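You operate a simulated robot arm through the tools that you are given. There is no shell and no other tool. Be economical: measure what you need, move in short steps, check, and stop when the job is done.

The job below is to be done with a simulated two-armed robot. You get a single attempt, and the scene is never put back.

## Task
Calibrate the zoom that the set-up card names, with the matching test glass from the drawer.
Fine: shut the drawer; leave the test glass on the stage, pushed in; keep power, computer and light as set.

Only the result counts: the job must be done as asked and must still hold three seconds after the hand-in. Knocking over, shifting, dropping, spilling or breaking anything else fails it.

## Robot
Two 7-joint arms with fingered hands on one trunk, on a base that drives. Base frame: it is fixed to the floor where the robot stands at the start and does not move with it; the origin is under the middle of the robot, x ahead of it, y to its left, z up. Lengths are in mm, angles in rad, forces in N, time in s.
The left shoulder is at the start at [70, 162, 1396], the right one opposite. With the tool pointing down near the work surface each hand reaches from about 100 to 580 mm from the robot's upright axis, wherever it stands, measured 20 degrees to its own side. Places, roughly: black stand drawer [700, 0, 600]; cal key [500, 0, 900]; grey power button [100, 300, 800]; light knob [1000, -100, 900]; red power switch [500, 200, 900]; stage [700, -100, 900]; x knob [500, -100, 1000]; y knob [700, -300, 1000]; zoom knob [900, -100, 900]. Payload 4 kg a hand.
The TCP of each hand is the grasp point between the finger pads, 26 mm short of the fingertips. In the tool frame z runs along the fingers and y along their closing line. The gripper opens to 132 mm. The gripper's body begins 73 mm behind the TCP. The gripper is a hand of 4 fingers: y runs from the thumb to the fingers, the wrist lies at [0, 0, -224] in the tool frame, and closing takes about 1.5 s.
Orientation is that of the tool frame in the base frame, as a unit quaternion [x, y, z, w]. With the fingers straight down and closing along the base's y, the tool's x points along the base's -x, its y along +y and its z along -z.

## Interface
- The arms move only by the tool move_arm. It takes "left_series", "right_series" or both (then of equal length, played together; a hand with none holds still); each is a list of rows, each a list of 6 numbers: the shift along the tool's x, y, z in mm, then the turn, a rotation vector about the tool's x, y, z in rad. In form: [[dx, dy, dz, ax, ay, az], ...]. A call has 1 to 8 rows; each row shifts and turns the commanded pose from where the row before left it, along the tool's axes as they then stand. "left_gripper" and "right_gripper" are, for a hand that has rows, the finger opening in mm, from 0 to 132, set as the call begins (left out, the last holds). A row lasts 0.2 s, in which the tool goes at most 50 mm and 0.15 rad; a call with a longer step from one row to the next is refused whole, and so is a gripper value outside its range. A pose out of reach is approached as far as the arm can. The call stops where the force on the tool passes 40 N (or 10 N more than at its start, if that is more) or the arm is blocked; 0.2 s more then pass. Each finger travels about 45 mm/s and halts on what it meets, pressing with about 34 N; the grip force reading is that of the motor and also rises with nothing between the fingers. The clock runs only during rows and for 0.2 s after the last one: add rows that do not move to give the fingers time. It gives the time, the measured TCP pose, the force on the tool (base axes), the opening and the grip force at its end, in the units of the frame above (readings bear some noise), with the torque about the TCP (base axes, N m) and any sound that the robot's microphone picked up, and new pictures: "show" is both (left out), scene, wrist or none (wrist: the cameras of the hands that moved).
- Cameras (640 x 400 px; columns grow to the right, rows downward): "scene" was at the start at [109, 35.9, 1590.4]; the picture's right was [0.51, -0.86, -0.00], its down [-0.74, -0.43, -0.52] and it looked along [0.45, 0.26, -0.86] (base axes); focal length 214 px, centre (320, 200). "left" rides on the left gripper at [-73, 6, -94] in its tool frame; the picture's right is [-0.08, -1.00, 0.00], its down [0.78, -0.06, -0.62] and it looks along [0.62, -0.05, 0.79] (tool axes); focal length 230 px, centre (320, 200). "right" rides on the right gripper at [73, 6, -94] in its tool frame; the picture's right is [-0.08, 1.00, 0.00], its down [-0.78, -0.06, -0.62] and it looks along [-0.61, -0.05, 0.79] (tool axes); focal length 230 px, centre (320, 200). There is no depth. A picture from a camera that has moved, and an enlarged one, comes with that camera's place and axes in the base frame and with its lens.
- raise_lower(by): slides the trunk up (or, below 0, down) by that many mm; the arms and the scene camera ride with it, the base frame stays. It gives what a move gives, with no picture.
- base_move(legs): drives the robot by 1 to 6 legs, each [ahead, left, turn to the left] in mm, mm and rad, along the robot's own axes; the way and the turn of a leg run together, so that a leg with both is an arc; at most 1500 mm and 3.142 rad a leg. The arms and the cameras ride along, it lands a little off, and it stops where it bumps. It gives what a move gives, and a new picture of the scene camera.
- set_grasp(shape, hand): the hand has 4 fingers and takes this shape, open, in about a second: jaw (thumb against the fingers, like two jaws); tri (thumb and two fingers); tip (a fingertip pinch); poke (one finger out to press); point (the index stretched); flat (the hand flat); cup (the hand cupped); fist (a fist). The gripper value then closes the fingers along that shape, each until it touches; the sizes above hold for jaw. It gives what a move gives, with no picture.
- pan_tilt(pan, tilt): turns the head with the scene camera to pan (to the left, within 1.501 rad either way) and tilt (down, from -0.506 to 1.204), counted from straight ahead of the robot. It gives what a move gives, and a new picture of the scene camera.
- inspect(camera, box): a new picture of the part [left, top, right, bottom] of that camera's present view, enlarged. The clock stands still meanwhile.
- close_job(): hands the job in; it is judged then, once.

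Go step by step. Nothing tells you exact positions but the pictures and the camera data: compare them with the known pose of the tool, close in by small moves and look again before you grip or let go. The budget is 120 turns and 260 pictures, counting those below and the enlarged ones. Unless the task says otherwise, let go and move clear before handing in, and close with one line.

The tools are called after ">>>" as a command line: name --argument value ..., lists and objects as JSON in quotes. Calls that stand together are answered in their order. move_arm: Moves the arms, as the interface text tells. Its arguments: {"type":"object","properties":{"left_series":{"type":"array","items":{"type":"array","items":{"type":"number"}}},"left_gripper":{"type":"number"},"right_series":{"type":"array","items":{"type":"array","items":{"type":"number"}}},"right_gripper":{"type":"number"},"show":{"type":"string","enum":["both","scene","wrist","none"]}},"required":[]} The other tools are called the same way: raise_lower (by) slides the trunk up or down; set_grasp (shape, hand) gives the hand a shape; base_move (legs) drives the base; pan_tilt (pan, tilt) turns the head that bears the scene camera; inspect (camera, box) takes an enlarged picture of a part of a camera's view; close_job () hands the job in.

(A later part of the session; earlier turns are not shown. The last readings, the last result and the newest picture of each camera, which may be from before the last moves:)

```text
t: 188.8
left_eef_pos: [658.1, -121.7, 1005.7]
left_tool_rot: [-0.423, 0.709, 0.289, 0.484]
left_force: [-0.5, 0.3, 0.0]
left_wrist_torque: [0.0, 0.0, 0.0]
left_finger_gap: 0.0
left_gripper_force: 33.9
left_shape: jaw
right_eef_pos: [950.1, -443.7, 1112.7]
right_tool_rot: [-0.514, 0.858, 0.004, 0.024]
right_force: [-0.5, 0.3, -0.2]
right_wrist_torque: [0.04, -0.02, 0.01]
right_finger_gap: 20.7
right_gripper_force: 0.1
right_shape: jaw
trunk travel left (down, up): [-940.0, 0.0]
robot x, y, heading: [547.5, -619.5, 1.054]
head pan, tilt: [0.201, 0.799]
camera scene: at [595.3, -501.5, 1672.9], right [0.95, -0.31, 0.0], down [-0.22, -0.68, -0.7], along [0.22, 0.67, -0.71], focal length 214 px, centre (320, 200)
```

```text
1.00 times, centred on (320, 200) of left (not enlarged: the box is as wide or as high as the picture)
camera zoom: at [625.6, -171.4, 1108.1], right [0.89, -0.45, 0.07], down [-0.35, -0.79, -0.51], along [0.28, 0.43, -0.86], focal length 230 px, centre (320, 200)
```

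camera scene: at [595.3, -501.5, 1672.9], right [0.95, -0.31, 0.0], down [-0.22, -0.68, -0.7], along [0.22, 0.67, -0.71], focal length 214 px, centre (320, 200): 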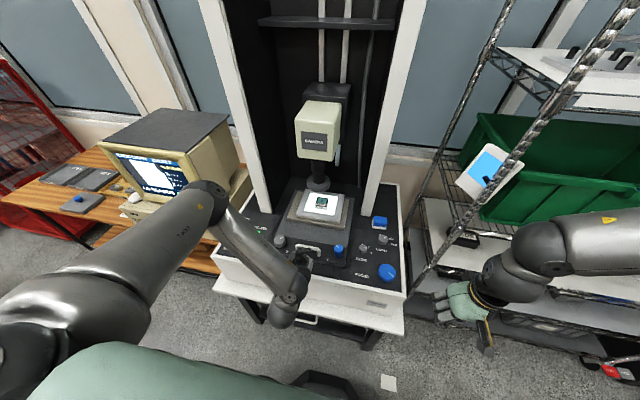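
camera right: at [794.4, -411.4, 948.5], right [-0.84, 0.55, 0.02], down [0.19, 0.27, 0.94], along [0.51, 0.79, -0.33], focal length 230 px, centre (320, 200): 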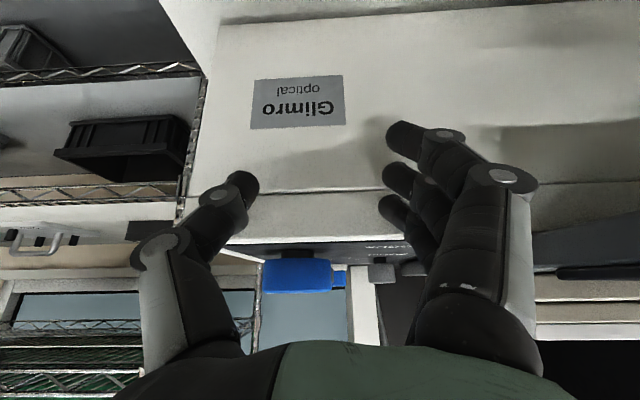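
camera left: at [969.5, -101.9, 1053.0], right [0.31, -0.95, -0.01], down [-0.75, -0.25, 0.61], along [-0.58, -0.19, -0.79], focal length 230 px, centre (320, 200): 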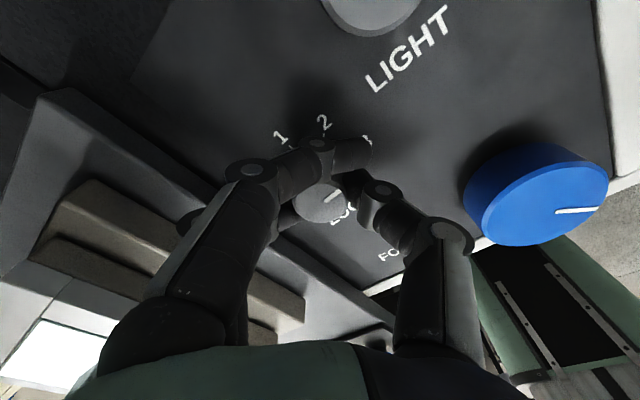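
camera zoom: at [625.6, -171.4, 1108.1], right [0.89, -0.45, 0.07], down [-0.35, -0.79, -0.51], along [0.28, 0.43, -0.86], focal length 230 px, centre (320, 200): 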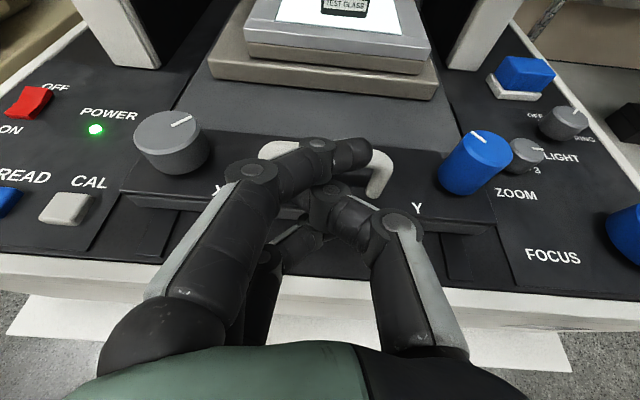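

>>> base_move --legs '[[30, 0, 0]]'

>>> inspect --camera "scene" --box '[100, 100, 220, 200]'

>>> inspect --camera "left" --box '[0, 0, 640, 400]'

```text
t: 189.6
left_eef_pos: [664.9, -111.1, 1002.0]
left_tool_rot: [-0.423, 0.713, 0.285, 0.481]
left_force: [-6.4, -14.4, 10.2]
left_wrist_torque: [0.21, 0.04, 0.2]
left_finger_gap: 0.0
left_gripper_force: 33.5
left_shape: jaw
right_eef_pos: [957.9, -428.8, 1112.5]
right_tool_rot: [-0.514, 0.857, 0.003, 0.023]
right_force: [-0.5, 0.1, 0.2]
right_wrist_torque: [0.0, -0.03, -0.02]
right_finger_gap: 20.5
right_gripper_force: 0.1
right_shape: jaw
trunk travel left (down, up): [-940.0, 0.0]
robot x, y, heading: [555.3, -604.3, 1.062]
head pan, tilt: [0.201, 0.799]
stopped in leg 1: the force on the tool passed its limit at 55 N (the readings are from after the stop); the commanded pose is now the measured one
camera scene: at [603.8, -485.7, 1672.8], right [0.95, -0.31, 0.0], down [-0.22, -0.68, -0.7], along [0.21, 0.67, -0.71], focal length 214 px, centre (320, 200)
```

scene: 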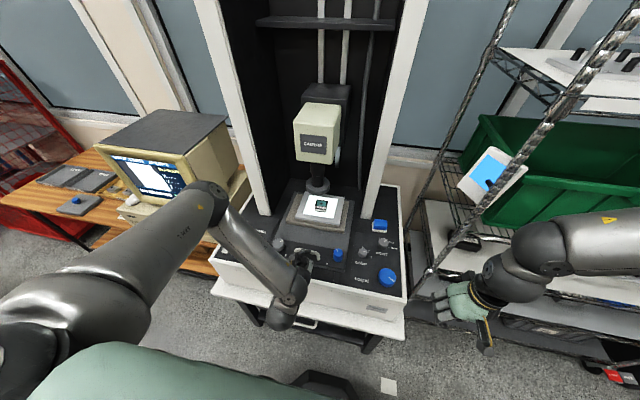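

```text
4.00 times, centred on (160, 150) of scene
camera zoom: at [603.8, -485.7, 1672.8], right [0.95, -0.31, 0.0], down [-0.22, -0.68, -0.7], along [0.21, 0.67, -0.71], focal length 858 px, centre (960, 400)
```

zoom: 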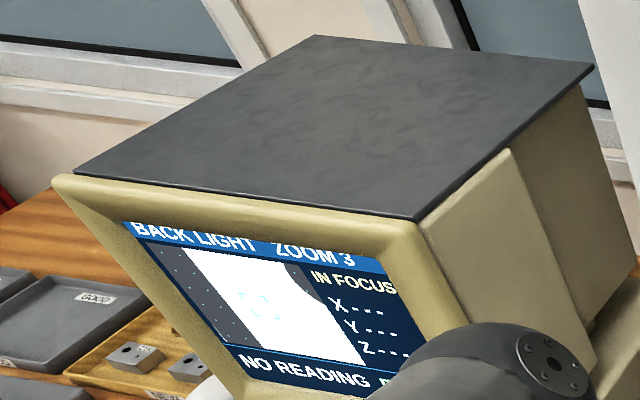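

```text
1.00 times, centred on (320, 200) of left (not enlarged: the box is as wide or as high as the picture)
camera zoom: at [631.7, -160.6, 1106.0], right [0.89, -0.45, 0.07], down [-0.36, -0.79, -0.5], along [0.28, 0.41, -0.87], focal length 230 px, centre (320, 200)
```

zoom: 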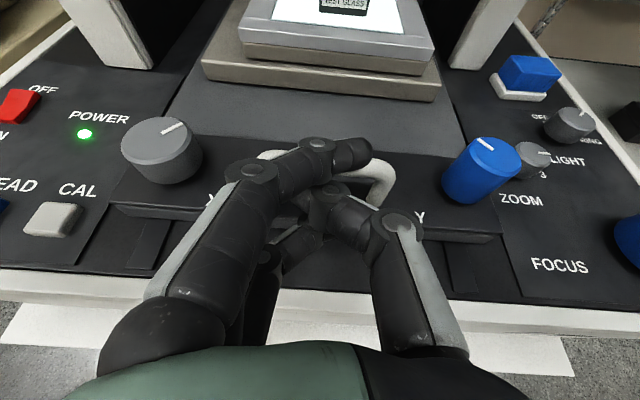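

The stage has hit its stop — it is in. Now I back off, turn the left hand down and prepare to press CAL.

>>> base_move --legs '[[-160, 0, 0]]'

>>> move_arm --left_series '[[-15, 0, -14, 0, 0.15, 0], [-13, 0, -16, 0, 0.15, 0], [-10, 0, -18, 0, 0.15, 0], [-7, 0, -19, 0, 0.15, 0], [-4, 0, -20, 0, 0.15, 0], [-1, 0, -20, 0, 0.15, 0], [2, 0, -15, 0, 0.15, 0], [5, 0, -10, 0, 0.12, 0]]' --show "none"

>>> set_grasp --hand "left" --shape "poke"

>>> base_move --legs '[[0, 200, 0]]'

>>> inspect --camera "left" --box '[0, 0, 640, 400]'

```text
t: 191.1
left_eef_pos: [588.6, -244.1, 999.6]
left_tool_rot: [-0.424, 0.714, 0.285, 0.479]
left_force: [0.1, 0.1, -0.4]
left_wrist_torque: [-0.03, 0.01, 0.02]
left_finger_gap: 0.0
left_gripper_force: 34.0
left_shape: jaw
right_eef_pos: [882.4, -563.9, 1110.8]
right_tool_rot: [-0.513, 0.858, 0.001, 0.021]
right_force: [0.7, 0.2, -0.2]
right_wrist_torque: [0.02, -0.02, 0.01]
right_finger_gap: 20.6
right_gripper_force: 0.1
right_shape: jaw
trunk travel left (down, up): [-940.0, 0.0]
robot x, y, heading: [480.8, -743.4, 1.054]
head pan, tilt: [0.201, 0.799]
camera scene: at [529.6, -618.1, 1672.0], right [0.95, -0.31, 0.0], down [-0.22, -0.68, -0.7], along [0.21, 0.66, -0.72], focal length 214 px, centre (320, 200)
```

scene: 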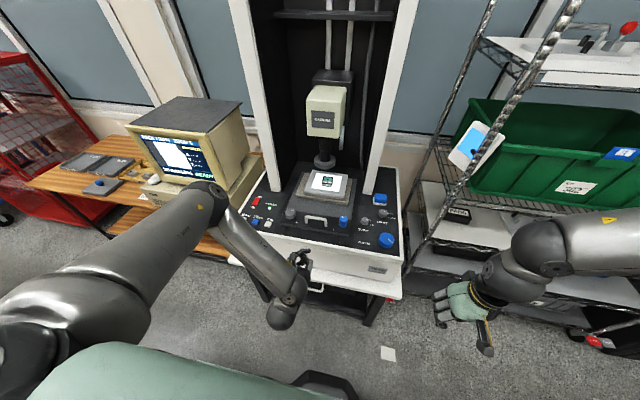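

```text
t: 192.9
left_eef_pos: [560.9, -297.9, 1137.8]
left_tool_rot: [-0.511, 0.86, 0.004, 0.006]
left_force: [-0.1, -0.5, -0.2]
left_wrist_torque: [-0.01, -0.01, -0.02]
left_finger_gap: 0.0
left_gripper_force: 33.9
left_shape: jaw
right_eef_pos: [881.5, -566.2, 1110.8]
right_tool_rot: [-0.513, 0.858, 0.002, 0.023]
right_force: [0.4, 0.1, 0.4]
right_wrist_torque: [0.03, -0.03, -0.02]
right_finger_gap: 20.2
right_gripper_force: 0.1
right_shape: jaw
trunk travel left (down, up): [-940.0, 0.0]
robot x, y, heading: [477.0, -743.1, 1.058]
head pan, tilt: [0.201, 0.799]
```

```text
t: 193.8
left_eef_pos: [560.4, -298.1, 1138.0]
left_tool_rot: [-0.511, 0.86, 0.005, 0.007]
left_force: [0.7, 0.5, 0.6]
left_wrist_torque: [0.02, 0.02, -0.02]
left_finger_gap: 0.1
left_gripper_force: 0.1
left_shape: poke
right_eef_pos: [881.2, -567.4, 1110.5]
right_tool_rot: [-0.514, 0.858, 0.003, 0.022]
right_force: [0.8, 0.5, -0.6]
right_wrist_torque: [0.03, 0.03, 0.03]
right_finger_gap: 20.4
right_gripper_force: 0.1
right_shape: jaw
trunk travel left (down, up): [-940.0, 0.0]
robot x, y, heading: [475.7, -736.9, 1.061]
head pan, tilt: [0.201, 0.799]
```

```text
t: 195.3
left_eef_pos: [391.2, -203.5, 1139.8]
left_tool_rot: [-0.51, 0.86, 0.006, 0.006]
left_force: [0.3, -0.1, -0.1]
left_wrist_torque: [0.02, 0.04, 0.0]
left_finger_gap: 0.2
left_gripper_force: 0.1
left_shape: poke
right_eef_pos: [711.6, -471.5, 1110.4]
right_tool_rot: [-0.513, 0.858, 0.004, 0.022]
right_force: [0.3, 0.3, 0.2]
right_wrist_torque: [0.0, 0.04, -0.02]
right_finger_gap: 20.5
right_gripper_force: 0.0
right_shape: jaw
trunk travel left (down, up): [-940.0, 0.0]
robot x, y, heading: [304.0, -645.0, 1.059]
head pan, tilt: [0.201, 0.799]
camera scene: at [360.1, -526.9, 1672.4], right [0.95, -0.31, 0.0], down [-0.22, -0.68, -0.7], along [0.21, 0.66, -0.72], focal length 214 px, centre (320, 200)
```

scene: 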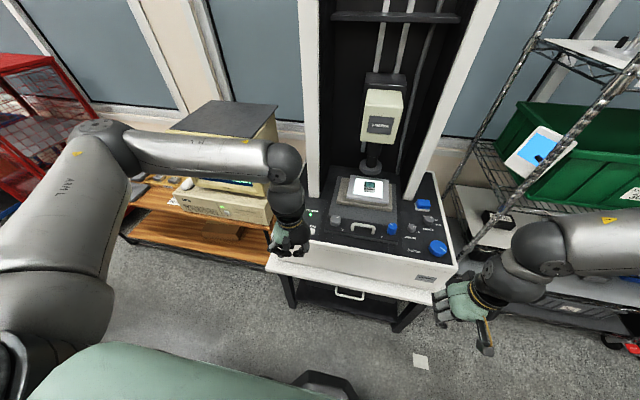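

```text
1.00 times, centred on (320, 200) of left (not enlarged: the box is as wide or as high as the picture)
camera zoom: at [420.8, -137.6, 1234.3], right [0.91, -0.41, 0.0], down [-0.33, -0.73, 0.6], along [-0.25, -0.55, -0.8], focal length 230 px, centre (320, 200)
```

zoom: 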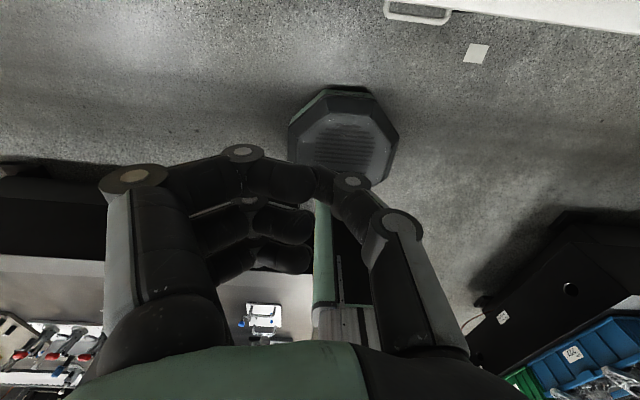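

>>> set_grasp --hand "left" --shape "point"

>>> inspect --camera "left" --box '[0, 0, 640, 400]'

>>> inspect --camera "scene" --box '[230, 180, 350, 280]'

```text
t: 196.2
left_eef_pos: [387.0, -200.3, 1139.7]
left_tool_rot: [-0.511, 0.86, 0.004, 0.007]
left_force: [-0.5, 0.5, 0.2]
left_wrist_torque: [-0.01, -0.01, 0.01]
left_finger_gap: 126.4
left_gripper_force: 0.1
left_shape: point
right_eef_pos: [707.4, -468.6, 1113.2]
right_tool_rot: [-0.514, 0.857, 0.002, 0.023]
right_force: [-1.4, 0.8, -0.8]
right_wrist_torque: [-0.05, 0.0, 0.0]
right_finger_gap: 20.6
right_gripper_force: 0.1
right_shape: jaw
trunk travel left (down, up): [-940.0, 0.0]
robot x, y, heading: [308.0, -647.8, 1.06]
head pan, tilt: [0.201, 0.799]
```

```text
1.00 times, centred on (320, 200) of left (not enlarged: the box is as wide or as high as the picture)
camera zoom: at [416.1, -135.0, 1233.6], right [0.91, -0.41, 0.0], down [-0.33, -0.73, 0.6], along [-0.25, -0.55, -0.8], focal length 230 px, centre (320, 200)
```

zoom: 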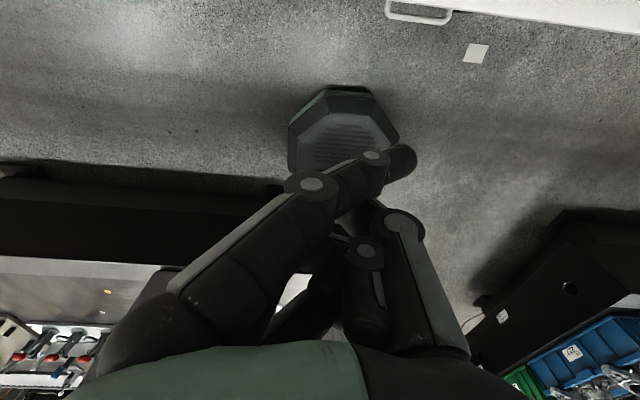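

```text
4.00 times, centred on (290, 230) of scene
camera zoom: at [353.5, -523.3, 1672.4], right [0.95, -0.31, 0.0], down [-0.22, -0.68, -0.7], along [0.21, 0.66, -0.72], focal length 858 px, centre (440, 80)
```

zoom: 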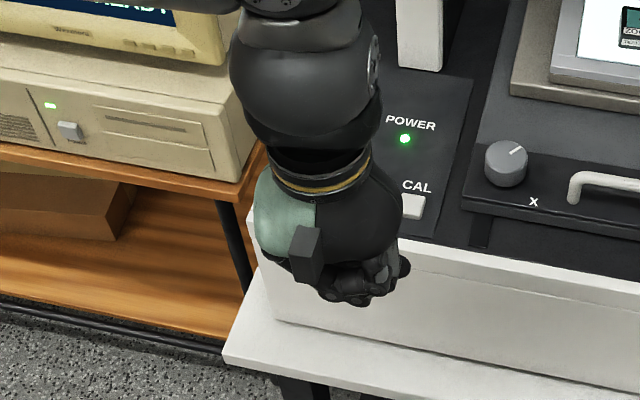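

>>> set_grasp --hand "left" --shape "poke"

>>> base_move --legs '[[175, 0, 0]]'

>>> inspect --camera "left" --box '[0, 0, 640, 400]'

```text
t: 197.2
left_eef_pos: [386.3, -200.2, 1139.7]
left_tool_rot: [-0.51, 0.86, 0.004, 0.007]
left_force: [0.4, -0.1, 0.1]
left_wrist_torque: [0.04, 0.01, 0.0]
left_finger_gap: 0.0
left_gripper_force: 0.1
left_shape: poke
right_eef_pos: [710.0, -470.5, 1110.4]
right_tool_rot: [-0.514, 0.857, 0.001, 0.022]
right_force: [-0.4, -0.8, 0.0]
right_wrist_torque: [0.01, 0.05, 0.0]
right_finger_gap: 20.5
right_gripper_force: 0.1
right_shape: jaw
trunk travel left (down, up): [-940.0, 0.0]
robot x, y, heading: [306.1, -644.1, 1.063]
head pan, tilt: [0.201, 0.799]
```

```text
t: 198.6
left_eef_pos: [470.0, -52.7, 1139.8]
left_tool_rot: [-0.51, 0.86, 0.005, 0.008]
left_force: [0.3, -0.1, 0.5]
left_wrist_torque: [0.05, 0.0, -0.03]
left_finger_gap: 0.3
left_gripper_force: 0.1
left_shape: poke
right_eef_pos: [791.8, -321.1, 1112.4]
right_tool_rot: [-0.514, 0.858, 0.003, 0.024]
right_force: [0.2, -0.1, -0.1]
right_wrist_torque: [0.0, 0.0, 0.04]
right_finger_gap: 20.3
right_gripper_force: 0.1
right_shape: jaw
trunk travel left (down, up): [-940.0, 0.0]
robot x, y, heading: [392.7, -495.1, 1.056]
head pan, tilt: [0.201, 0.799]
camera scene: at [437.8, -376.9, 1672.9], right [0.95, -0.31, 0.0], down [-0.22, -0.68, -0.7], along [0.21, 0.67, -0.71], focal length 214 px, centre (320, 200)
```

scene: 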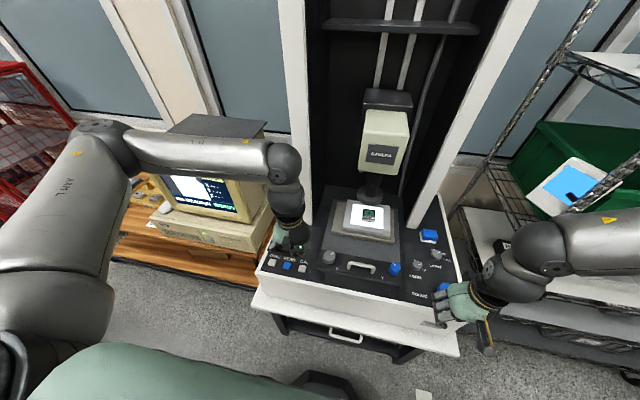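

```text
1.00 times, centred on (320, 200) of left (not enlarged: the box is as wide or as high as the picture)
camera zoom: at [500.5, 12.8, 1235.5], right [0.91, -0.41, 0.0], down [-0.33, -0.73, 0.6], along [-0.25, -0.55, -0.8], focal length 230 px, centre (320, 200)
```

zoom: 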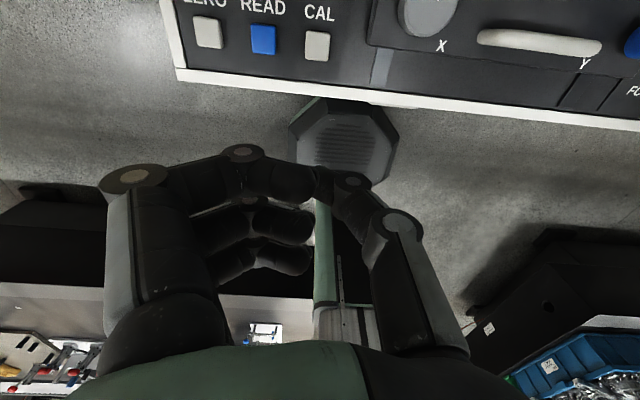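

>>> move_arm --left_series '[[-25, 2, 0, 0, 0, 0], [-25, 1, 0, 0, 0, 0], [0, 0, 40, 0, 0, 0], [0, 0, 40, 0, 0, 0], [0, 0, 40, 0, 0, 0]]' --show "both"

>>> inspect --camera "scene" --box '[250, 200, 350, 290]'

```text
t: 199.8
left_eef_pos: [496.6, -1.8, 1018.9]
left_tool_rot: [-0.51, 0.86, 0.004, 0.007]
left_force: [-0.7, -0.8, 0.5]
left_wrist_torque: [-0.01, 0.02, -0.01]
left_finger_gap: 0.0
left_gripper_force: 0.1
left_shape: poke
right_eef_pos: [793.1, -318.2, 1110.6]
right_tool_rot: [-0.514, 0.858, 0.002, 0.022]
right_force: [0.2, 0.3, 0.1]
right_wrist_torque: [0.01, 0.03, 0.02]
right_finger_gap: 20.2
right_gripper_force: 0.0
right_shape: jaw
trunk travel left (down, up): [-940.0, 0.0]
robot x, y, heading: [389.6, -497.0, 1.061]
head pan, tilt: [0.201, 0.799]
camera scene: at [440.3, -372.6, 1672.5], right [0.95, -0.31, 0.0], down [-0.22, -0.68, -0.7], along [0.21, 0.66, -0.72], focal length 214 px, centre (320, 200)
camera left: at [526.8, 63.8, 1113.9], right [0.91, -0.41, 0.0], down [-0.33, -0.73, 0.6], along [-0.25, -0.55, -0.8], focal length 230 px, centre (320, 200)
```

scene: 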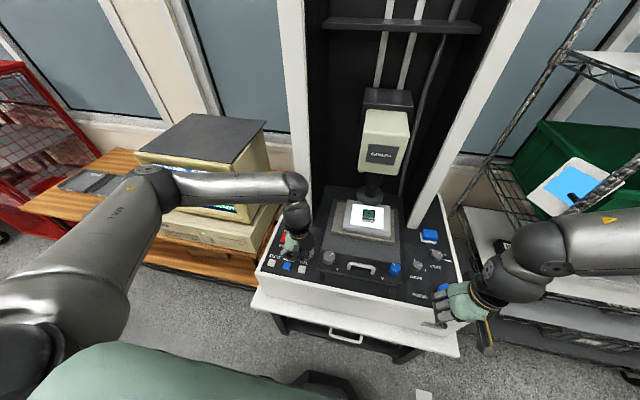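
left: 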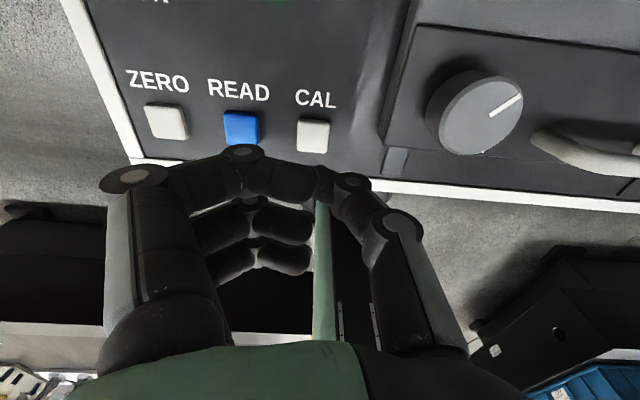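

```text
4.44 times, centred on (300, 245) of scene
camera zoom: at [440.3, -372.6, 1672.5], right [0.95, -0.31, 0.0], down [-0.22, -0.68, -0.7], along [0.21, 0.66, -0.72], focal length 953 px, centre (409, 0)
```

zoom: 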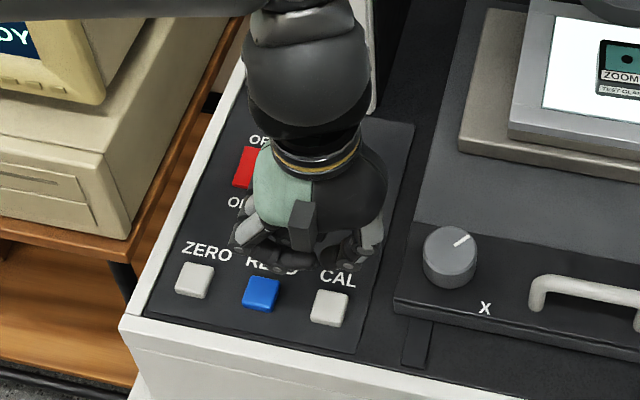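

>>> move_arm --left_series '[[-2, 6, 20, 0, 0, 0], [0, 0, 25, 0, 0, 0]]' --show "wrist"

>>> inspect --camera "scene" --box '[250, 200, 350, 290]'

```text
t: 200.4
left_eef_pos: [491.6, 3.2, 973.4]
left_tool_rot: [-0.511, 0.86, 0.004, 0.007]
left_force: [0.2, -0.3, 0.0]
left_wrist_torque: [-0.05, 0.0, -0.01]
left_finger_gap: 0.0
left_gripper_force: 0.0
left_shape: poke
right_eef_pos: [794.0, -317.2, 1111.2]
right_tool_rot: [-0.513, 0.858, 0.001, 0.022]
right_force: [0.0, -0.2, 0.3]
right_wrist_torque: [-0.02, 0.01, 0.04]
right_finger_gap: 20.9
right_gripper_force: 0.0
right_shape: jaw
trunk travel left (down, up): [-940.0, 0.0]
robot x, y, heading: [389.5, -497.0, 1.061]
head pan, tilt: [0.201, 0.799]
camera left: at [522.6, 68.5, 1069.2], right [0.91, -0.41, 0.0], down [-0.33, -0.73, 0.6], along [-0.25, -0.55, -0.8], focal length 230 px, centre (320, 200)
```

left: 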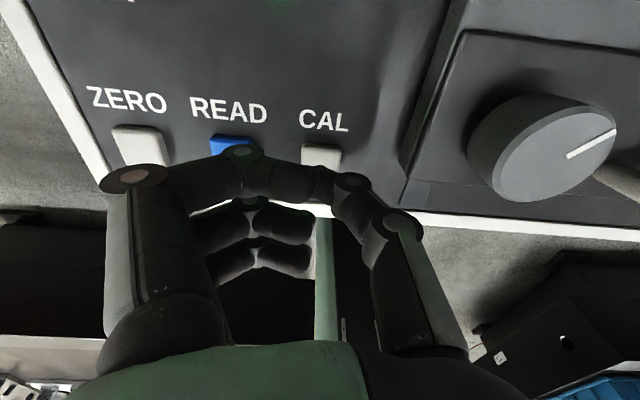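

```text
4.44 times, centred on (300, 245) of scene
camera zoom: at [440.2, -371.9, 1672.4], right [0.95, -0.31, 0.0], down [-0.22, -0.68, -0.7], along [0.21, 0.66, -0.72], focal length 953 px, centre (409, 0)
```

zoom: 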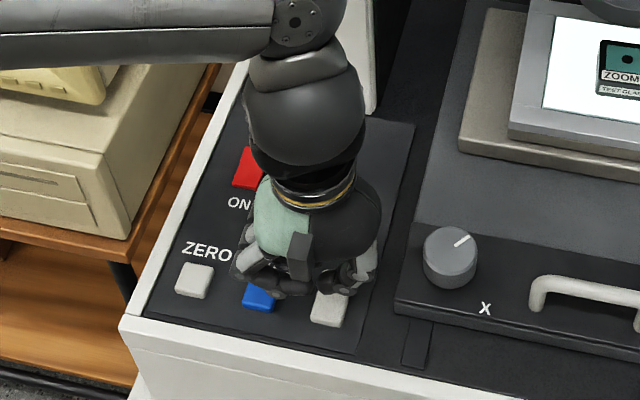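

The curled fingers sit above READ too, so I'd rather press CAL with the thumb of an open jaw, with the other fingers in free air in front of the machine. I lift and turn the hand a quarter turn.

>>> move_arm --left_series '[[0, 0, -45, 0, 0, 0], [0, 0, -45, 0, 0, 0], [0, 0, -30, 0, 0, 0], [30, 0, 0, 0, 0, 0], [30, 0, 0, 0, 0, 0]]' --show "none"

>>> set_grasp --hand "left" --shape "jaw"

>>> move_arm --left_series '[[0, 0, 0, 0, 0, -0.148], [0, 0, 0, 0, 0, -0.148], [0, 0, 0, 0, 0, -0.148], [0, 0, 0, 0, 0, -0.148], [0, 0, 0, 0, 0, -0.148], [0, 0, 0, 0, 0, -0.148], [0, 0, 0, 0, 0, -0.148], [0, 0, 0, 0, 0, -0.148]]' --left_gripper 100 --show "none"

>>> move_arm --left_series '[[0, 0, 0, 0, 0, -0.14], [0, 0, 0, 0, 0, -0.14], [0, 0, 0, 0, 0, -0.1]]' --show "both"

```text
t: 201.6
left_eef_pos: [460.3, -53.2, 1093.6]
left_tool_rot: [-0.51, 0.86, 0.005, 0.008]
left_force: [0.1, -0.1, -0.3]
left_wrist_torque: [-0.01, -0.04, 0.01]
left_finger_gap: 0.0
left_gripper_force: 0.1
left_shape: poke
right_eef_pos: [793.8, -318.0, 1111.7]
right_tool_rot: [-0.514, 0.857, 0.002, 0.023]
right_force: [-0.2, 0.6, -0.4]
right_wrist_torque: [0.01, -0.04, 0.0]
right_finger_gap: 20.4
right_gripper_force: 0.0
right_shape: jaw
trunk travel left (down, up): [-940.0, 0.0]
robot x, y, heading: [390.9, -496.0, 1.063]
head pan, tilt: [0.201, 0.799]
```

```text
t: 202.5
left_eef_pos: [462.6, -52.2, 1092.1]
left_tool_rot: [-0.51, 0.86, 0.005, 0.006]
left_force: [-0.3, -0.3, -0.4]
left_wrist_torque: [0.0, 0.0, 0.02]
left_finger_gap: 132.0
left_gripper_force: 0.1
left_shape: jaw
right_eef_pos: [792.9, -317.5, 1110.1]
right_tool_rot: [-0.514, 0.857, 0.002, 0.022]
right_force: [0.1, 0.3, 0.0]
right_wrist_torque: [0.01, -0.04, 0.0]
right_finger_gap: 20.6
right_gripper_force: 0.1
right_shape: jaw
trunk travel left (down, up): [-940.0, 0.0]
robot x, y, heading: [391.8, -493.7, 1.058]
head pan, tilt: [0.201, 0.799]
```

```text
t: 204.3
left_eef_pos: [460.4, -52.3, 1094.1]
left_tool_rot: [0.904, -0.427, 0.0, -0.008]
left_force: [-0.4, -1.2, 0.5]
left_wrist_torque: [0.01, 0.02, 0.02]
left_finger_gap: 100.5
left_gripper_force: 0.0
left_shape: jaw
right_eef_pos: [794.4, -317.8, 1110.8]
right_tool_rot: [-0.514, 0.857, 0.002, 0.022]
right_force: [-0.1, 0.5, -0.1]
right_wrist_torque: [0.01, 0.01, 0.0]
right_finger_gap: 20.6
right_gripper_force: 0.0
right_shape: jaw
trunk travel left (down, up): [-940.0, 0.0]
robot x, y, heading: [391.7, -492.7, 1.063]
head pan, tilt: [0.201, 0.799]
```

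```text
t: 205.1
left_eef_pos: [461.2, -50.6, 1093.0]
left_tool_rot: [0.968, -0.249, 0.002, -0.007]
left_force: [0.5, 1.0, 0.9]
left_wrist_torque: [-0.02, -0.01, -0.02]
left_finger_gap: 100.5
left_gripper_force: 0.0
left_shape: jaw
right_eef_pos: [793.3, -318.6, 1111.4]
right_tool_rot: [-0.514, 0.858, 0.002, 0.023]
right_force: [-0.6, 0.6, -0.3]
right_wrist_torque: [0.01, 0.0, -0.02]
right_finger_gap: 20.5
right_gripper_force: 0.0
right_shape: jaw
trunk travel left (down, up): [-940.0, 0.0]
robot x, y, heading: [389.6, -493.4, 1.057]
head pan, tilt: [0.201, 0.799]
camera scene: at [440.3, -372.5, 1672.4], right [0.95, -0.31, 0.0], down [-0.22, -0.68, -0.7], along [0.21, 0.66, -0.72], focal length 214 px, centre (320, 200)
camera left: at [394.2, -22.6, 1187.6], right [0.41, 0.91, 0.02], down [0.71, -0.33, 0.62], along [0.57, -0.24, -0.79], focal length 230 px, centre (320, 200)
```

scene: 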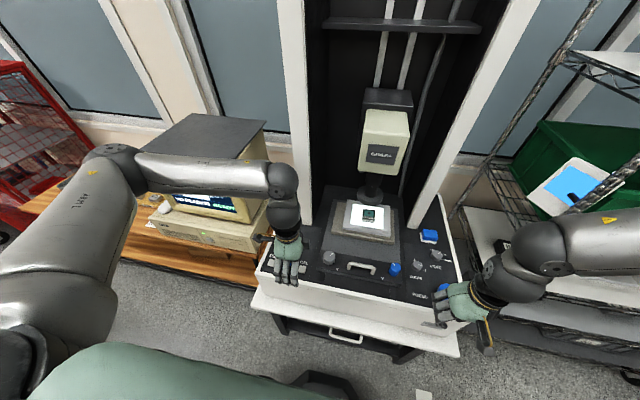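
left: 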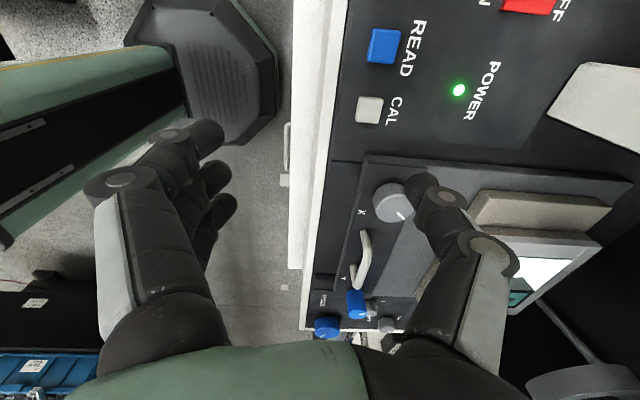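

The thumb is practically above CAL. I'll lower step by step.

>>> move_arm --left_series '[[-3, 1, 25, 0, 0, 0], [0, 0, 40, 0, 0, 0], [0, 0, 40, 0, 0, 0]]' --show "wrist"

>>> inspect --camera "scene" --box '[250, 200, 350, 290]'

```text
t: 205.9
left_eef_pos: [457.3, -48.6, 987.6]
left_tool_rot: [0.968, -0.25, 0.001, -0.009]
left_force: [0.4, 0.2, -0.2]
left_wrist_torque: [-0.02, 0.05, -0.01]
left_finger_gap: 100.0
left_gripper_force: 0.1
left_shape: jaw
right_eef_pos: [794.9, -316.5, 1111.1]
right_tool_rot: [-0.514, 0.858, 0.002, 0.022]
right_force: [-0.3, -0.1, 0.5]
right_wrist_torque: [0.0, -0.01, 0.04]
right_finger_gap: 20.6
right_gripper_force: 0.1
right_shape: jaw
trunk travel left (down, up): [-940.0, 0.0]
robot x, y, heading: [390.9, -490.9, 1.056]
head pan, tilt: [0.201, 0.799]
camera left: at [391.2, -19.2, 1082.0], right [0.42, 0.91, 0.02], down [0.71, -0.34, 0.62], along [0.57, -0.24, -0.79], focal length 230 px, centre (320, 200)
```

left: 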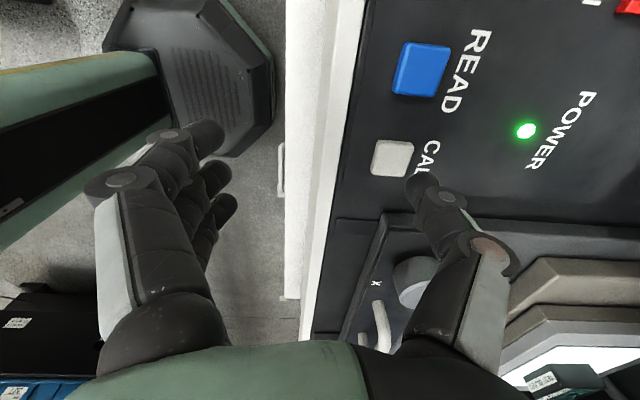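

```text
4.44 times, centred on (300, 245) of scene
camera zoom: at [440.2, -371.9, 1672.4], right [0.95, -0.31, 0.0], down [-0.22, -0.68, -0.7], along [0.21, 0.66, -0.72], focal length 953 px, centre (409, 0)
```

zoom: 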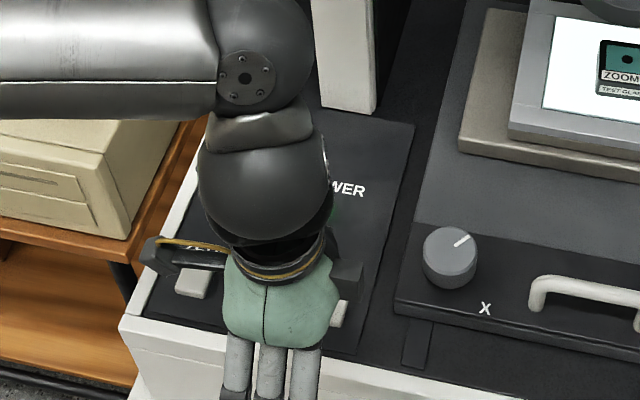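

>>> move_arm --left_series '[[0.5, 6, 12, 0, 0, 0], [0, 0, 15, 0, 0, 0]]' --show "wrist"

```text
t: 206.5
left_eef_pos: [456.4, -53.4, 961.7]
left_tool_rot: [0.968, -0.25, 0.002, -0.008]
left_force: [-0.5, -0.5, -0.4]
left_wrist_torque: [-0.03, 0.04, -0.03]
left_finger_gap: 100.3
left_gripper_force: 0.0
left_shape: jaw
right_eef_pos: [793.6, -317.1, 1112.6]
right_tool_rot: [-0.514, 0.858, 0.003, 0.022]
right_force: [-0.8, -0.4, -0.3]
right_wrist_torque: [-0.01, 0.01, -0.03]
right_finger_gap: 20.3
right_gripper_force: 0.1
right_shape: jaw
trunk travel left (down, up): [-940.0, 0.0]
robot x, y, heading: [394.3, -496.0, 1.054]
head pan, tilt: [0.201, 0.799]
camera left: at [389.5, -25.3, 1055.5], right [0.42, 0.91, 0.02], down [0.71, -0.34, 0.62], along [0.57, -0.25, -0.79], focal length 230 px, centre (320, 200)
```

left: 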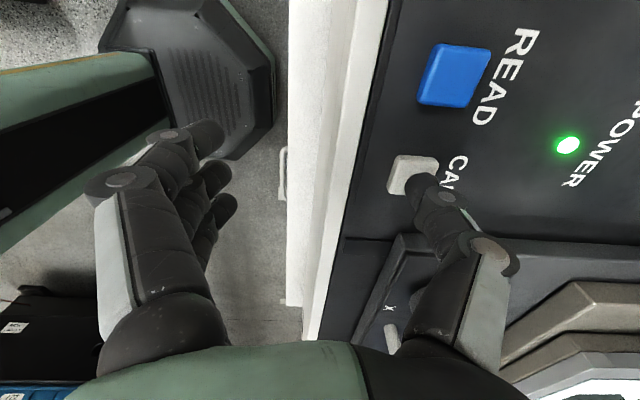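

>>> move_arm --left_series '[[-1, 1, 4, 0, 0, 0], [0, 0, 4, 0, 0, 0], [0, 0, 3, 0, 0, 0], [0, 0, 2, 0, 0, 0]]' --show "wrist"

```text
t: 207.5
left_eef_pos: [455.0, -56.2, 949.9]
left_tool_rot: [0.968, -0.25, 0.002, -0.01]
left_force: [-1.8, 0.4, 9.0]
left_wrist_torque: [0.53, -0.26, 0.11]
left_finger_gap: 100.2
left_gripper_force: 0.0
left_shape: jaw
right_eef_pos: [792.6, -320.8, 1111.6]
right_tool_rot: [-0.513, 0.858, 0.002, 0.023]
right_force: [0.1, -0.1, -0.3]
right_wrist_torque: [0.04, -0.03, -0.03]
right_finger_gap: 20.6
right_gripper_force: 0.1
right_shape: jaw
trunk travel left (down, up): [-940.0, 0.0]
robot x, y, heading: [391.1, -494.5, 1.059]
head pan, tilt: [0.201, 0.799]
heard: click
camera left: at [387.6, -26.8, 1043.5], right [0.42, 0.91, 0.02], down [0.71, -0.34, 0.62], along [0.57, -0.24, -0.79], focal length 230 px, centre (320, 200)
```

left: 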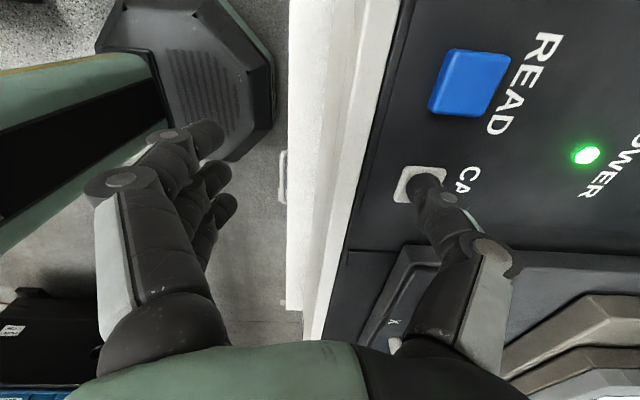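

A click: CAL was pressed. I lift and look at the screen.

>>> move_arm --left_series '[[0, 0, -12, 0, 0, 0], [0, 0, -45, 0, 0, 0], [0, 0, -45, 0, 0, 0]]' --show "none"

>>> base_move --legs '[[-150, 0, 0]]'

>>> pan_tilt --pan 0.5 --tilt 0.7

```text
t: 208.3
left_eef_pos: [455.5, -56.2, 1051.3]
left_tool_rot: [0.968, -0.25, 0.001, -0.007]
left_force: [0.5, -0.7, 0.7]
left_wrist_torque: [0.0, 0.01, -0.01]
left_finger_gap: 100.1
left_gripper_force: 0.1
left_shape: jaw
right_eef_pos: [793.2, -319.3, 1109.5]
right_tool_rot: [-0.514, 0.858, 0.003, 0.023]
right_force: [-0.3, -0.5, 0.3]
right_wrist_torque: [0.0, 0.02, 0.03]
right_finger_gap: 20.8
right_gripper_force: 0.0
right_shape: jaw
trunk travel left (down, up): [-940.0, 0.0]
robot x, y, heading: [392.8, -498.3, 1.063]
head pan, tilt: [0.201, 0.799]
```

```text
t: 209.7
left_eef_pos: [383.6, -182.5, 1049.2]
left_tool_rot: [0.968, -0.25, 0.002, -0.008]
left_force: [-0.1, -0.3, -0.3]
left_wrist_torque: [0.01, -0.01, 0.01]
left_finger_gap: 99.9
left_gripper_force: 0.0
left_shape: jaw
right_eef_pos: [722.3, -443.9, 1109.6]
right_tool_rot: [-0.514, 0.857, 0.002, 0.022]
right_force: [0.2, 0.4, 0.6]
right_wrist_torque: [-0.05, 0.02, 0.0]
right_finger_gap: 20.5
right_gripper_force: 0.0
right_shape: jaw
trunk travel left (down, up): [-940.0, 0.0]
robot x, y, heading: [315.5, -625.6, 1.058]
head pan, tilt: [0.201, 0.799]
camera scene: at [369.5, -498.6, 1672.0], right [0.95, -0.31, 0.0], down [-0.22, -0.68, -0.7], along [0.21, 0.66, -0.72], focal length 214 px, centre (320, 200)
```

scene: 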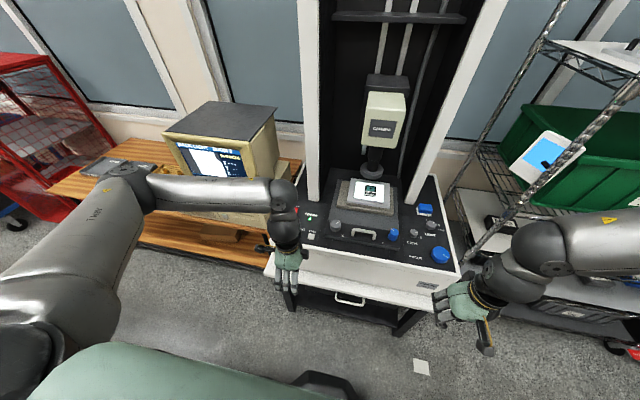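

```text
t: 210.5
left_eef_pos: [382.9, -186.4, 1051.1]
left_tool_rot: [0.968, -0.249, 0.002, -0.008]
left_force: [-0.3, -0.3, -0.3]
left_wrist_torque: [0.0, -0.02, 0.0]
left_finger_gap: 100.4
left_gripper_force: 0.1
left_shape: jaw
right_eef_pos: [721.4, -446.1, 1111.6]
right_tool_rot: [-0.514, 0.858, 0.002, 0.023]
right_force: [0.0, 0.6, 0.4]
right_wrist_torque: [0.0, -0.04, 0.02]
right_finger_gap: 20.5
right_gripper_force: 0.1
right_shape: jaw
trunk travel left (down, up): [-940.0, 0.0]
robot x, y, heading: [321.1, -625.0, 1.058]
head pan, tilt: [0.499, 0.7]
camera scene: at [343.2, -494.9, 1680.7], right [1.0, -0.01, 0.0], down [-0.01, -0.64, -0.77], along [0.01, 0.77, -0.64], focal length 214 px, centre (320, 200)
```

scene: 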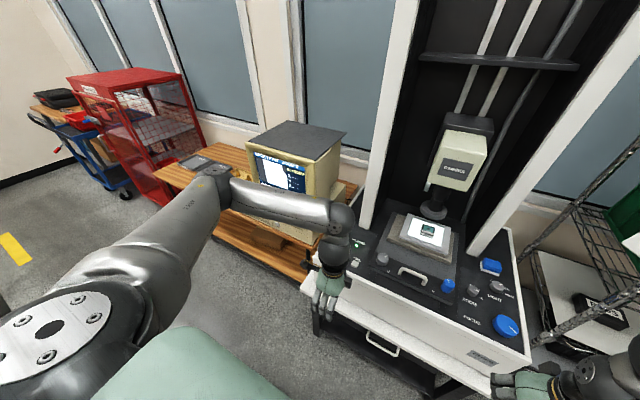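

>>> inspect --camera "scene" --box '[245, 140, 325, 200]'

>>> inspect --camera "scene" --box '[350, 190, 530, 300]'

```text
6.67 times, centred on (285, 170) of scene
camera zoom: at [343.2, -494.9, 1680.7], right [1.0, -0.01, 0.0], down [-0.01, -0.64, -0.77], along [0.01, 0.77, -0.64], focal length 1430 px, centre (553, 400)
```

zoom: 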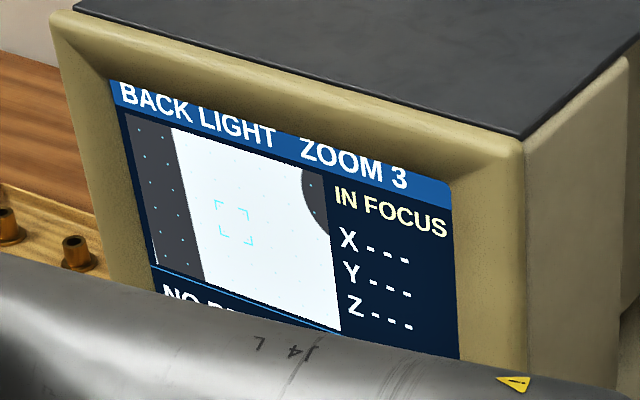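

```text
3.56 times, centred on (440, 245) of scene
camera zoom: at [343.2, -494.9, 1680.7], right [1.0, -0.01, 0.0], down [-0.01, -0.64, -0.77], along [0.01, 0.77, -0.64], focal length 763 px, centre (-107, 40)
```

zoom: 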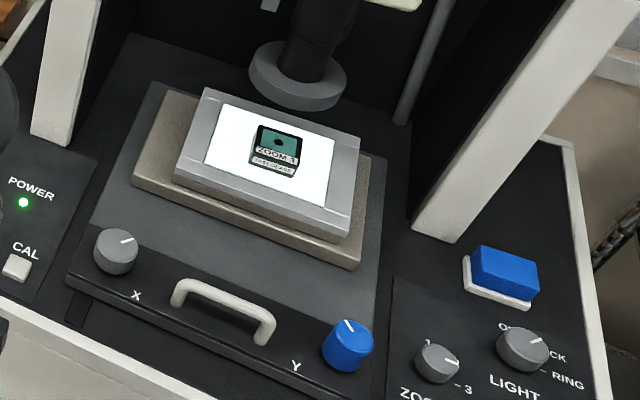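

The screen shows the dot (grey disc) at the right edge, off the centre brackets: the glass sits ~9 mm off. I need to read the bottom message and then centre with X/Y knobs.

>>> base_move --legs '[[0, -100, 0]]'

>>> inspect --camera "scene" --box '[150, 120, 310, 230]'

```text
t: 211.7
left_eef_pos: [463.0, -230.9, 1049.8]
left_tool_rot: [0.969, -0.248, 0.004, -0.007]
left_force: [0.1, 0.2, 0.1]
left_wrist_torque: [0.0, -0.04, -0.01]
left_finger_gap: 100.2
left_gripper_force: 0.1
left_shape: jaw
right_eef_pos: [803.4, -491.9, 1112.5]
right_tool_rot: [-0.515, 0.857, 0.0, 0.024]
right_force: [0.0, 0.9, -0.1]
right_wrist_torque: [-0.01, 0.0, 0.01]
right_finger_gap: 20.5
right_gripper_force: 0.1
right_shape: jaw
trunk travel left (down, up): [-940.0, 0.0]
robot x, y, heading: [404.5, -669.7, 1.061]
head pan, tilt: [0.499, 0.7]
camera scene: at [423.3, -538.3, 1680.4], right [1.0, -0.01, 0.0], down [0.0, -0.65, -0.76], along [0.01, 0.76, -0.65], focal length 214 px, centre (320, 200)
```

scene: 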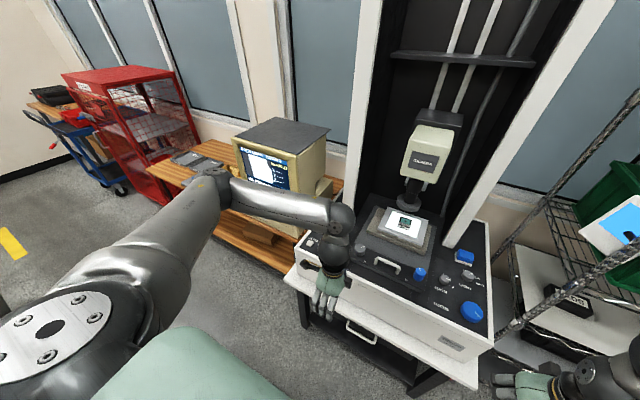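

```text
3.64 times, centred on (230, 175) of scene
camera zoom: at [423.3, -538.3, 1680.4], right [1.0, -0.01, 0.0], down [0.0, -0.65, -0.76], along [0.01, 0.76, -0.65], focal length 780 px, centre (647, 291)
```

zoom: 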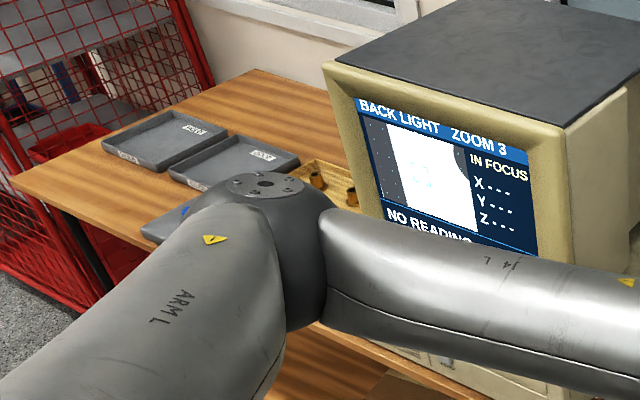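

>>> move_arm --left_series '[[0, 0, 45, 0, 0, 0], [0, 0, 45, 0, 0, 0], [0, 0, 45, 0, 0, 0]]' --show "none"

>>> inspect --camera "scene" --box '[220, 130, 340, 220]'

```text
t: 212.4
left_eef_pos: [469.3, -232.2, 916.9]
left_tool_rot: [0.968, -0.25, 0.001, -0.01]
left_force: [0.1, -0.9, 0.5]
left_wrist_torque: [-0.02, -0.01, 0.0]
left_finger_gap: 100.4
left_gripper_force: 0.0
left_shape: jaw
right_eef_pos: [808.2, -495.7, 1111.1]
right_tool_rot: [-0.515, 0.857, 0.003, 0.022]
right_force: [-0.6, 0.0, -0.3]
right_wrist_torque: [-0.01, -0.02, -0.01]
right_finger_gap: 20.5
right_gripper_force: 0.1
right_shape: jaw
trunk travel left (down, up): [-940.0, 0.0]
robot x, y, heading: [401.8, -671.6, 1.065]
head pan, tilt: [0.499, 0.7]
```

```text
4.44 times, centred on (280, 175) of scene
camera zoom: at [431.7, -543.1, 1680.8], right [1.0, -0.01, 0.0], down [-0.01, -0.64, -0.77], along [0.01, 0.77, -0.64], focal length 953 px, centre (498, 311)
```

zoom: 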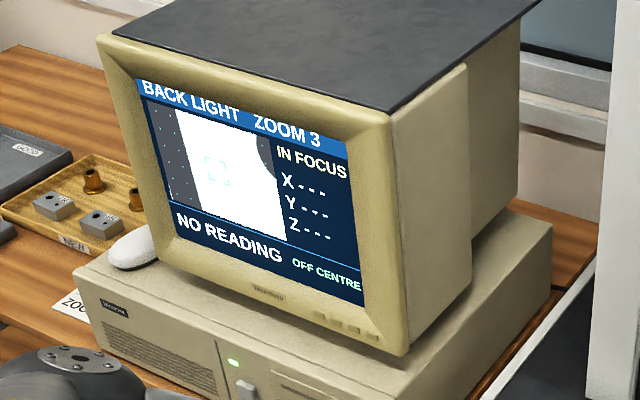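

The status says "OFF CENTRE", so I'll centre with the X and Y knobs. First raise and go above the X knob with the left hand.

>>> move_arm --left_series '[[0, 0, -45, 0, 0, 0], [0, 0, -45, 0, 0, 0], [0, 0, -45, 0, 0, 0], [0, 0, -20, 0, 0, 0]]' --left_gripper 70 --show "none"

>>> base_move --legs '[[245, 0, 0]]'

>>> inspect --camera "left" --box '[0, 0, 640, 400]'

```text
t: 213.4
left_eef_pos: [465.9, -234.5, 1071.6]
left_tool_rot: [0.968, -0.249, 0.001, -0.008]
left_force: [-0.4, -0.6, 0.4]
left_wrist_torque: [-0.05, -0.02, 0.0]
left_finger_gap: 70.6
left_gripper_force: 0.2
left_shape: jaw
right_eef_pos: [806.2, -494.3, 1111.9]
right_tool_rot: [-0.515, 0.857, 0.002, 0.024]
right_force: [0.8, 0.0, -0.3]
right_wrist_torque: [0.02, 0.02, -0.02]
right_finger_gap: 20.5
right_gripper_force: 0.0
right_shape: jaw
trunk travel left (down, up): [-940.0, 0.0]
robot x, y, heading: [404.6, -674.2, 1.06]
head pan, tilt: [0.499, 0.7]
```

```text
t: 215.2
left_eef_pos: [584.2, -25.8, 1072.6]
left_tool_rot: [0.968, -0.25, 0.001, -0.009]
left_force: [-0.2, -0.1, 1.0]
left_wrist_torque: [0.02, -0.04, -0.02]
left_finger_gap: 70.5
left_gripper_force: 0.0
left_shape: jaw
right_eef_pos: [923.8, -287.3, 1111.9]
right_tool_rot: [-0.514, 0.858, 0.003, 0.024]
right_force: [0.6, 0.1, -0.1]
right_wrist_torque: [0.02, 0.0, 0.0]
right_finger_gap: 20.5
right_gripper_force: 0.0
right_shape: jaw
trunk travel left (down, up): [-940.0, 0.0]
robot x, y, heading: [520.0, -461.0, 1.061]
head pan, tilt: [0.499, 0.7]
camera scene: at [545.7, -335.5, 1681.0], right [1.0, -0.01, 0.0], down [-0.01, -0.64, -0.77], along [0.01, 0.77, -0.64], focal length 214 px, centre (320, 200)
```

scene: 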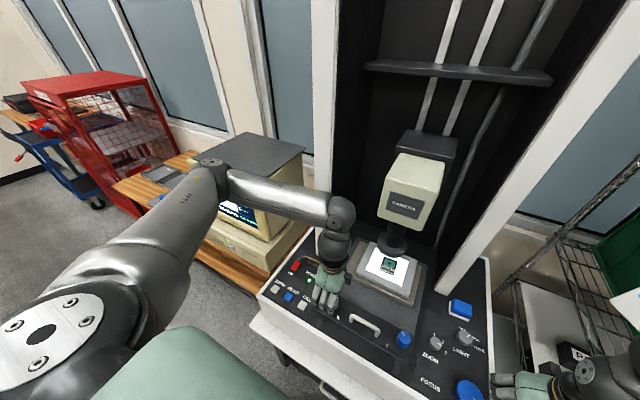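

```text
1.00 times, centred on (320, 200) of left (not enlarged: the box is as wide or as high as the picture)
camera zoom: at [517.1, 2.8, 1166.0], right [0.42, 0.91, 0.02], down [0.71, -0.34, 0.62], along [0.57, -0.24, -0.79], focal length 230 px, centre (320, 200)
```

zoom: 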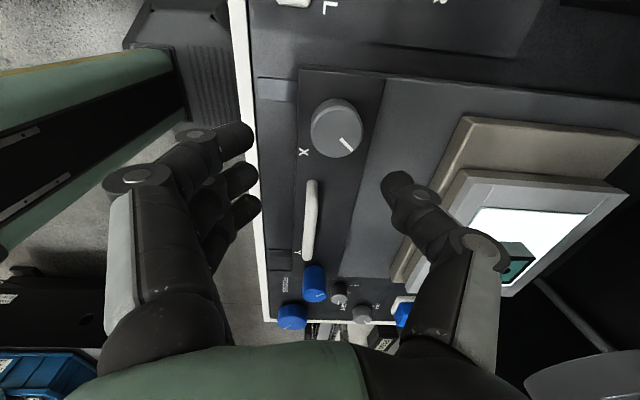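

>>> move_arm --left_series '[[-2, -17, 10, 0, 0, 0], [0, 0, 30, 0, 0, 0], [0, 0, 28, 0, 0, 0]]' --show "wrist"

>>> inspect --camera "scene" --box '[200, 170, 400, 330]'

```text
t: 216.0
left_eef_pos: [593.0, -4.5, 1002.6]
left_tool_rot: [0.968, -0.25, 0.002, -0.008]
left_force: [-1.2, -0.7, -0.1]
left_wrist_torque: [-0.01, -0.02, 0.01]
left_finger_gap: 70.3
left_gripper_force: 0.1
left_shape: jaw
right_eef_pos: [925.6, -284.1, 1111.5]
right_tool_rot: [-0.514, 0.857, 0.001, 0.022]
right_force: [0.0, -0.4, -0.9]
right_wrist_torque: [-0.05, 0.03, 0.0]
right_finger_gap: 20.5
right_gripper_force: 0.0
right_shape: jaw
trunk travel left (down, up): [-940.0, 0.0]
robot x, y, heading: [522.1, -462.3, 1.062]
head pan, tilt: [0.499, 0.7]
camera left: at [526.1, 23.6, 1096.5], right [0.41, 0.91, 0.02], down [0.71, -0.34, 0.62], along [0.57, -0.24, -0.79], focal length 230 px, centre (320, 200)
```

left: 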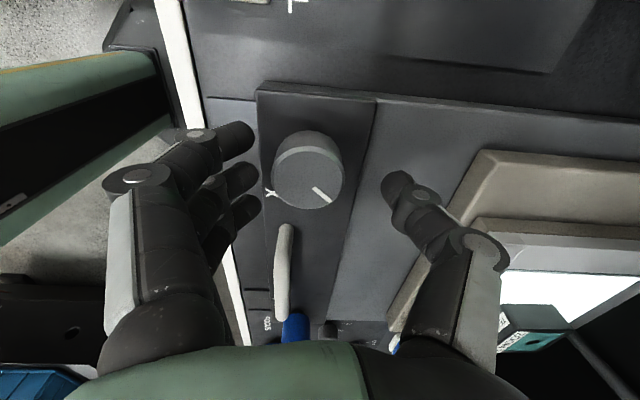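

```text
2.50 times, centred on (300, 250) of scene
camera zoom: at [548.0, -330.4, 1680.6], right [1.0, -0.01, 0.0], down [-0.01, -0.64, -0.76], along [0.01, 0.76, -0.65], focal length 536 px, centre (370, 75)
```

zoom: 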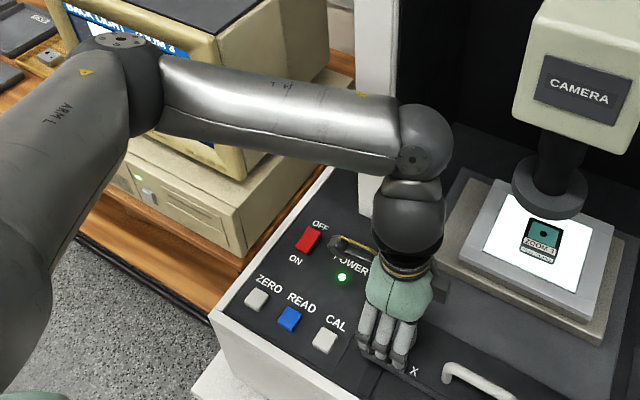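

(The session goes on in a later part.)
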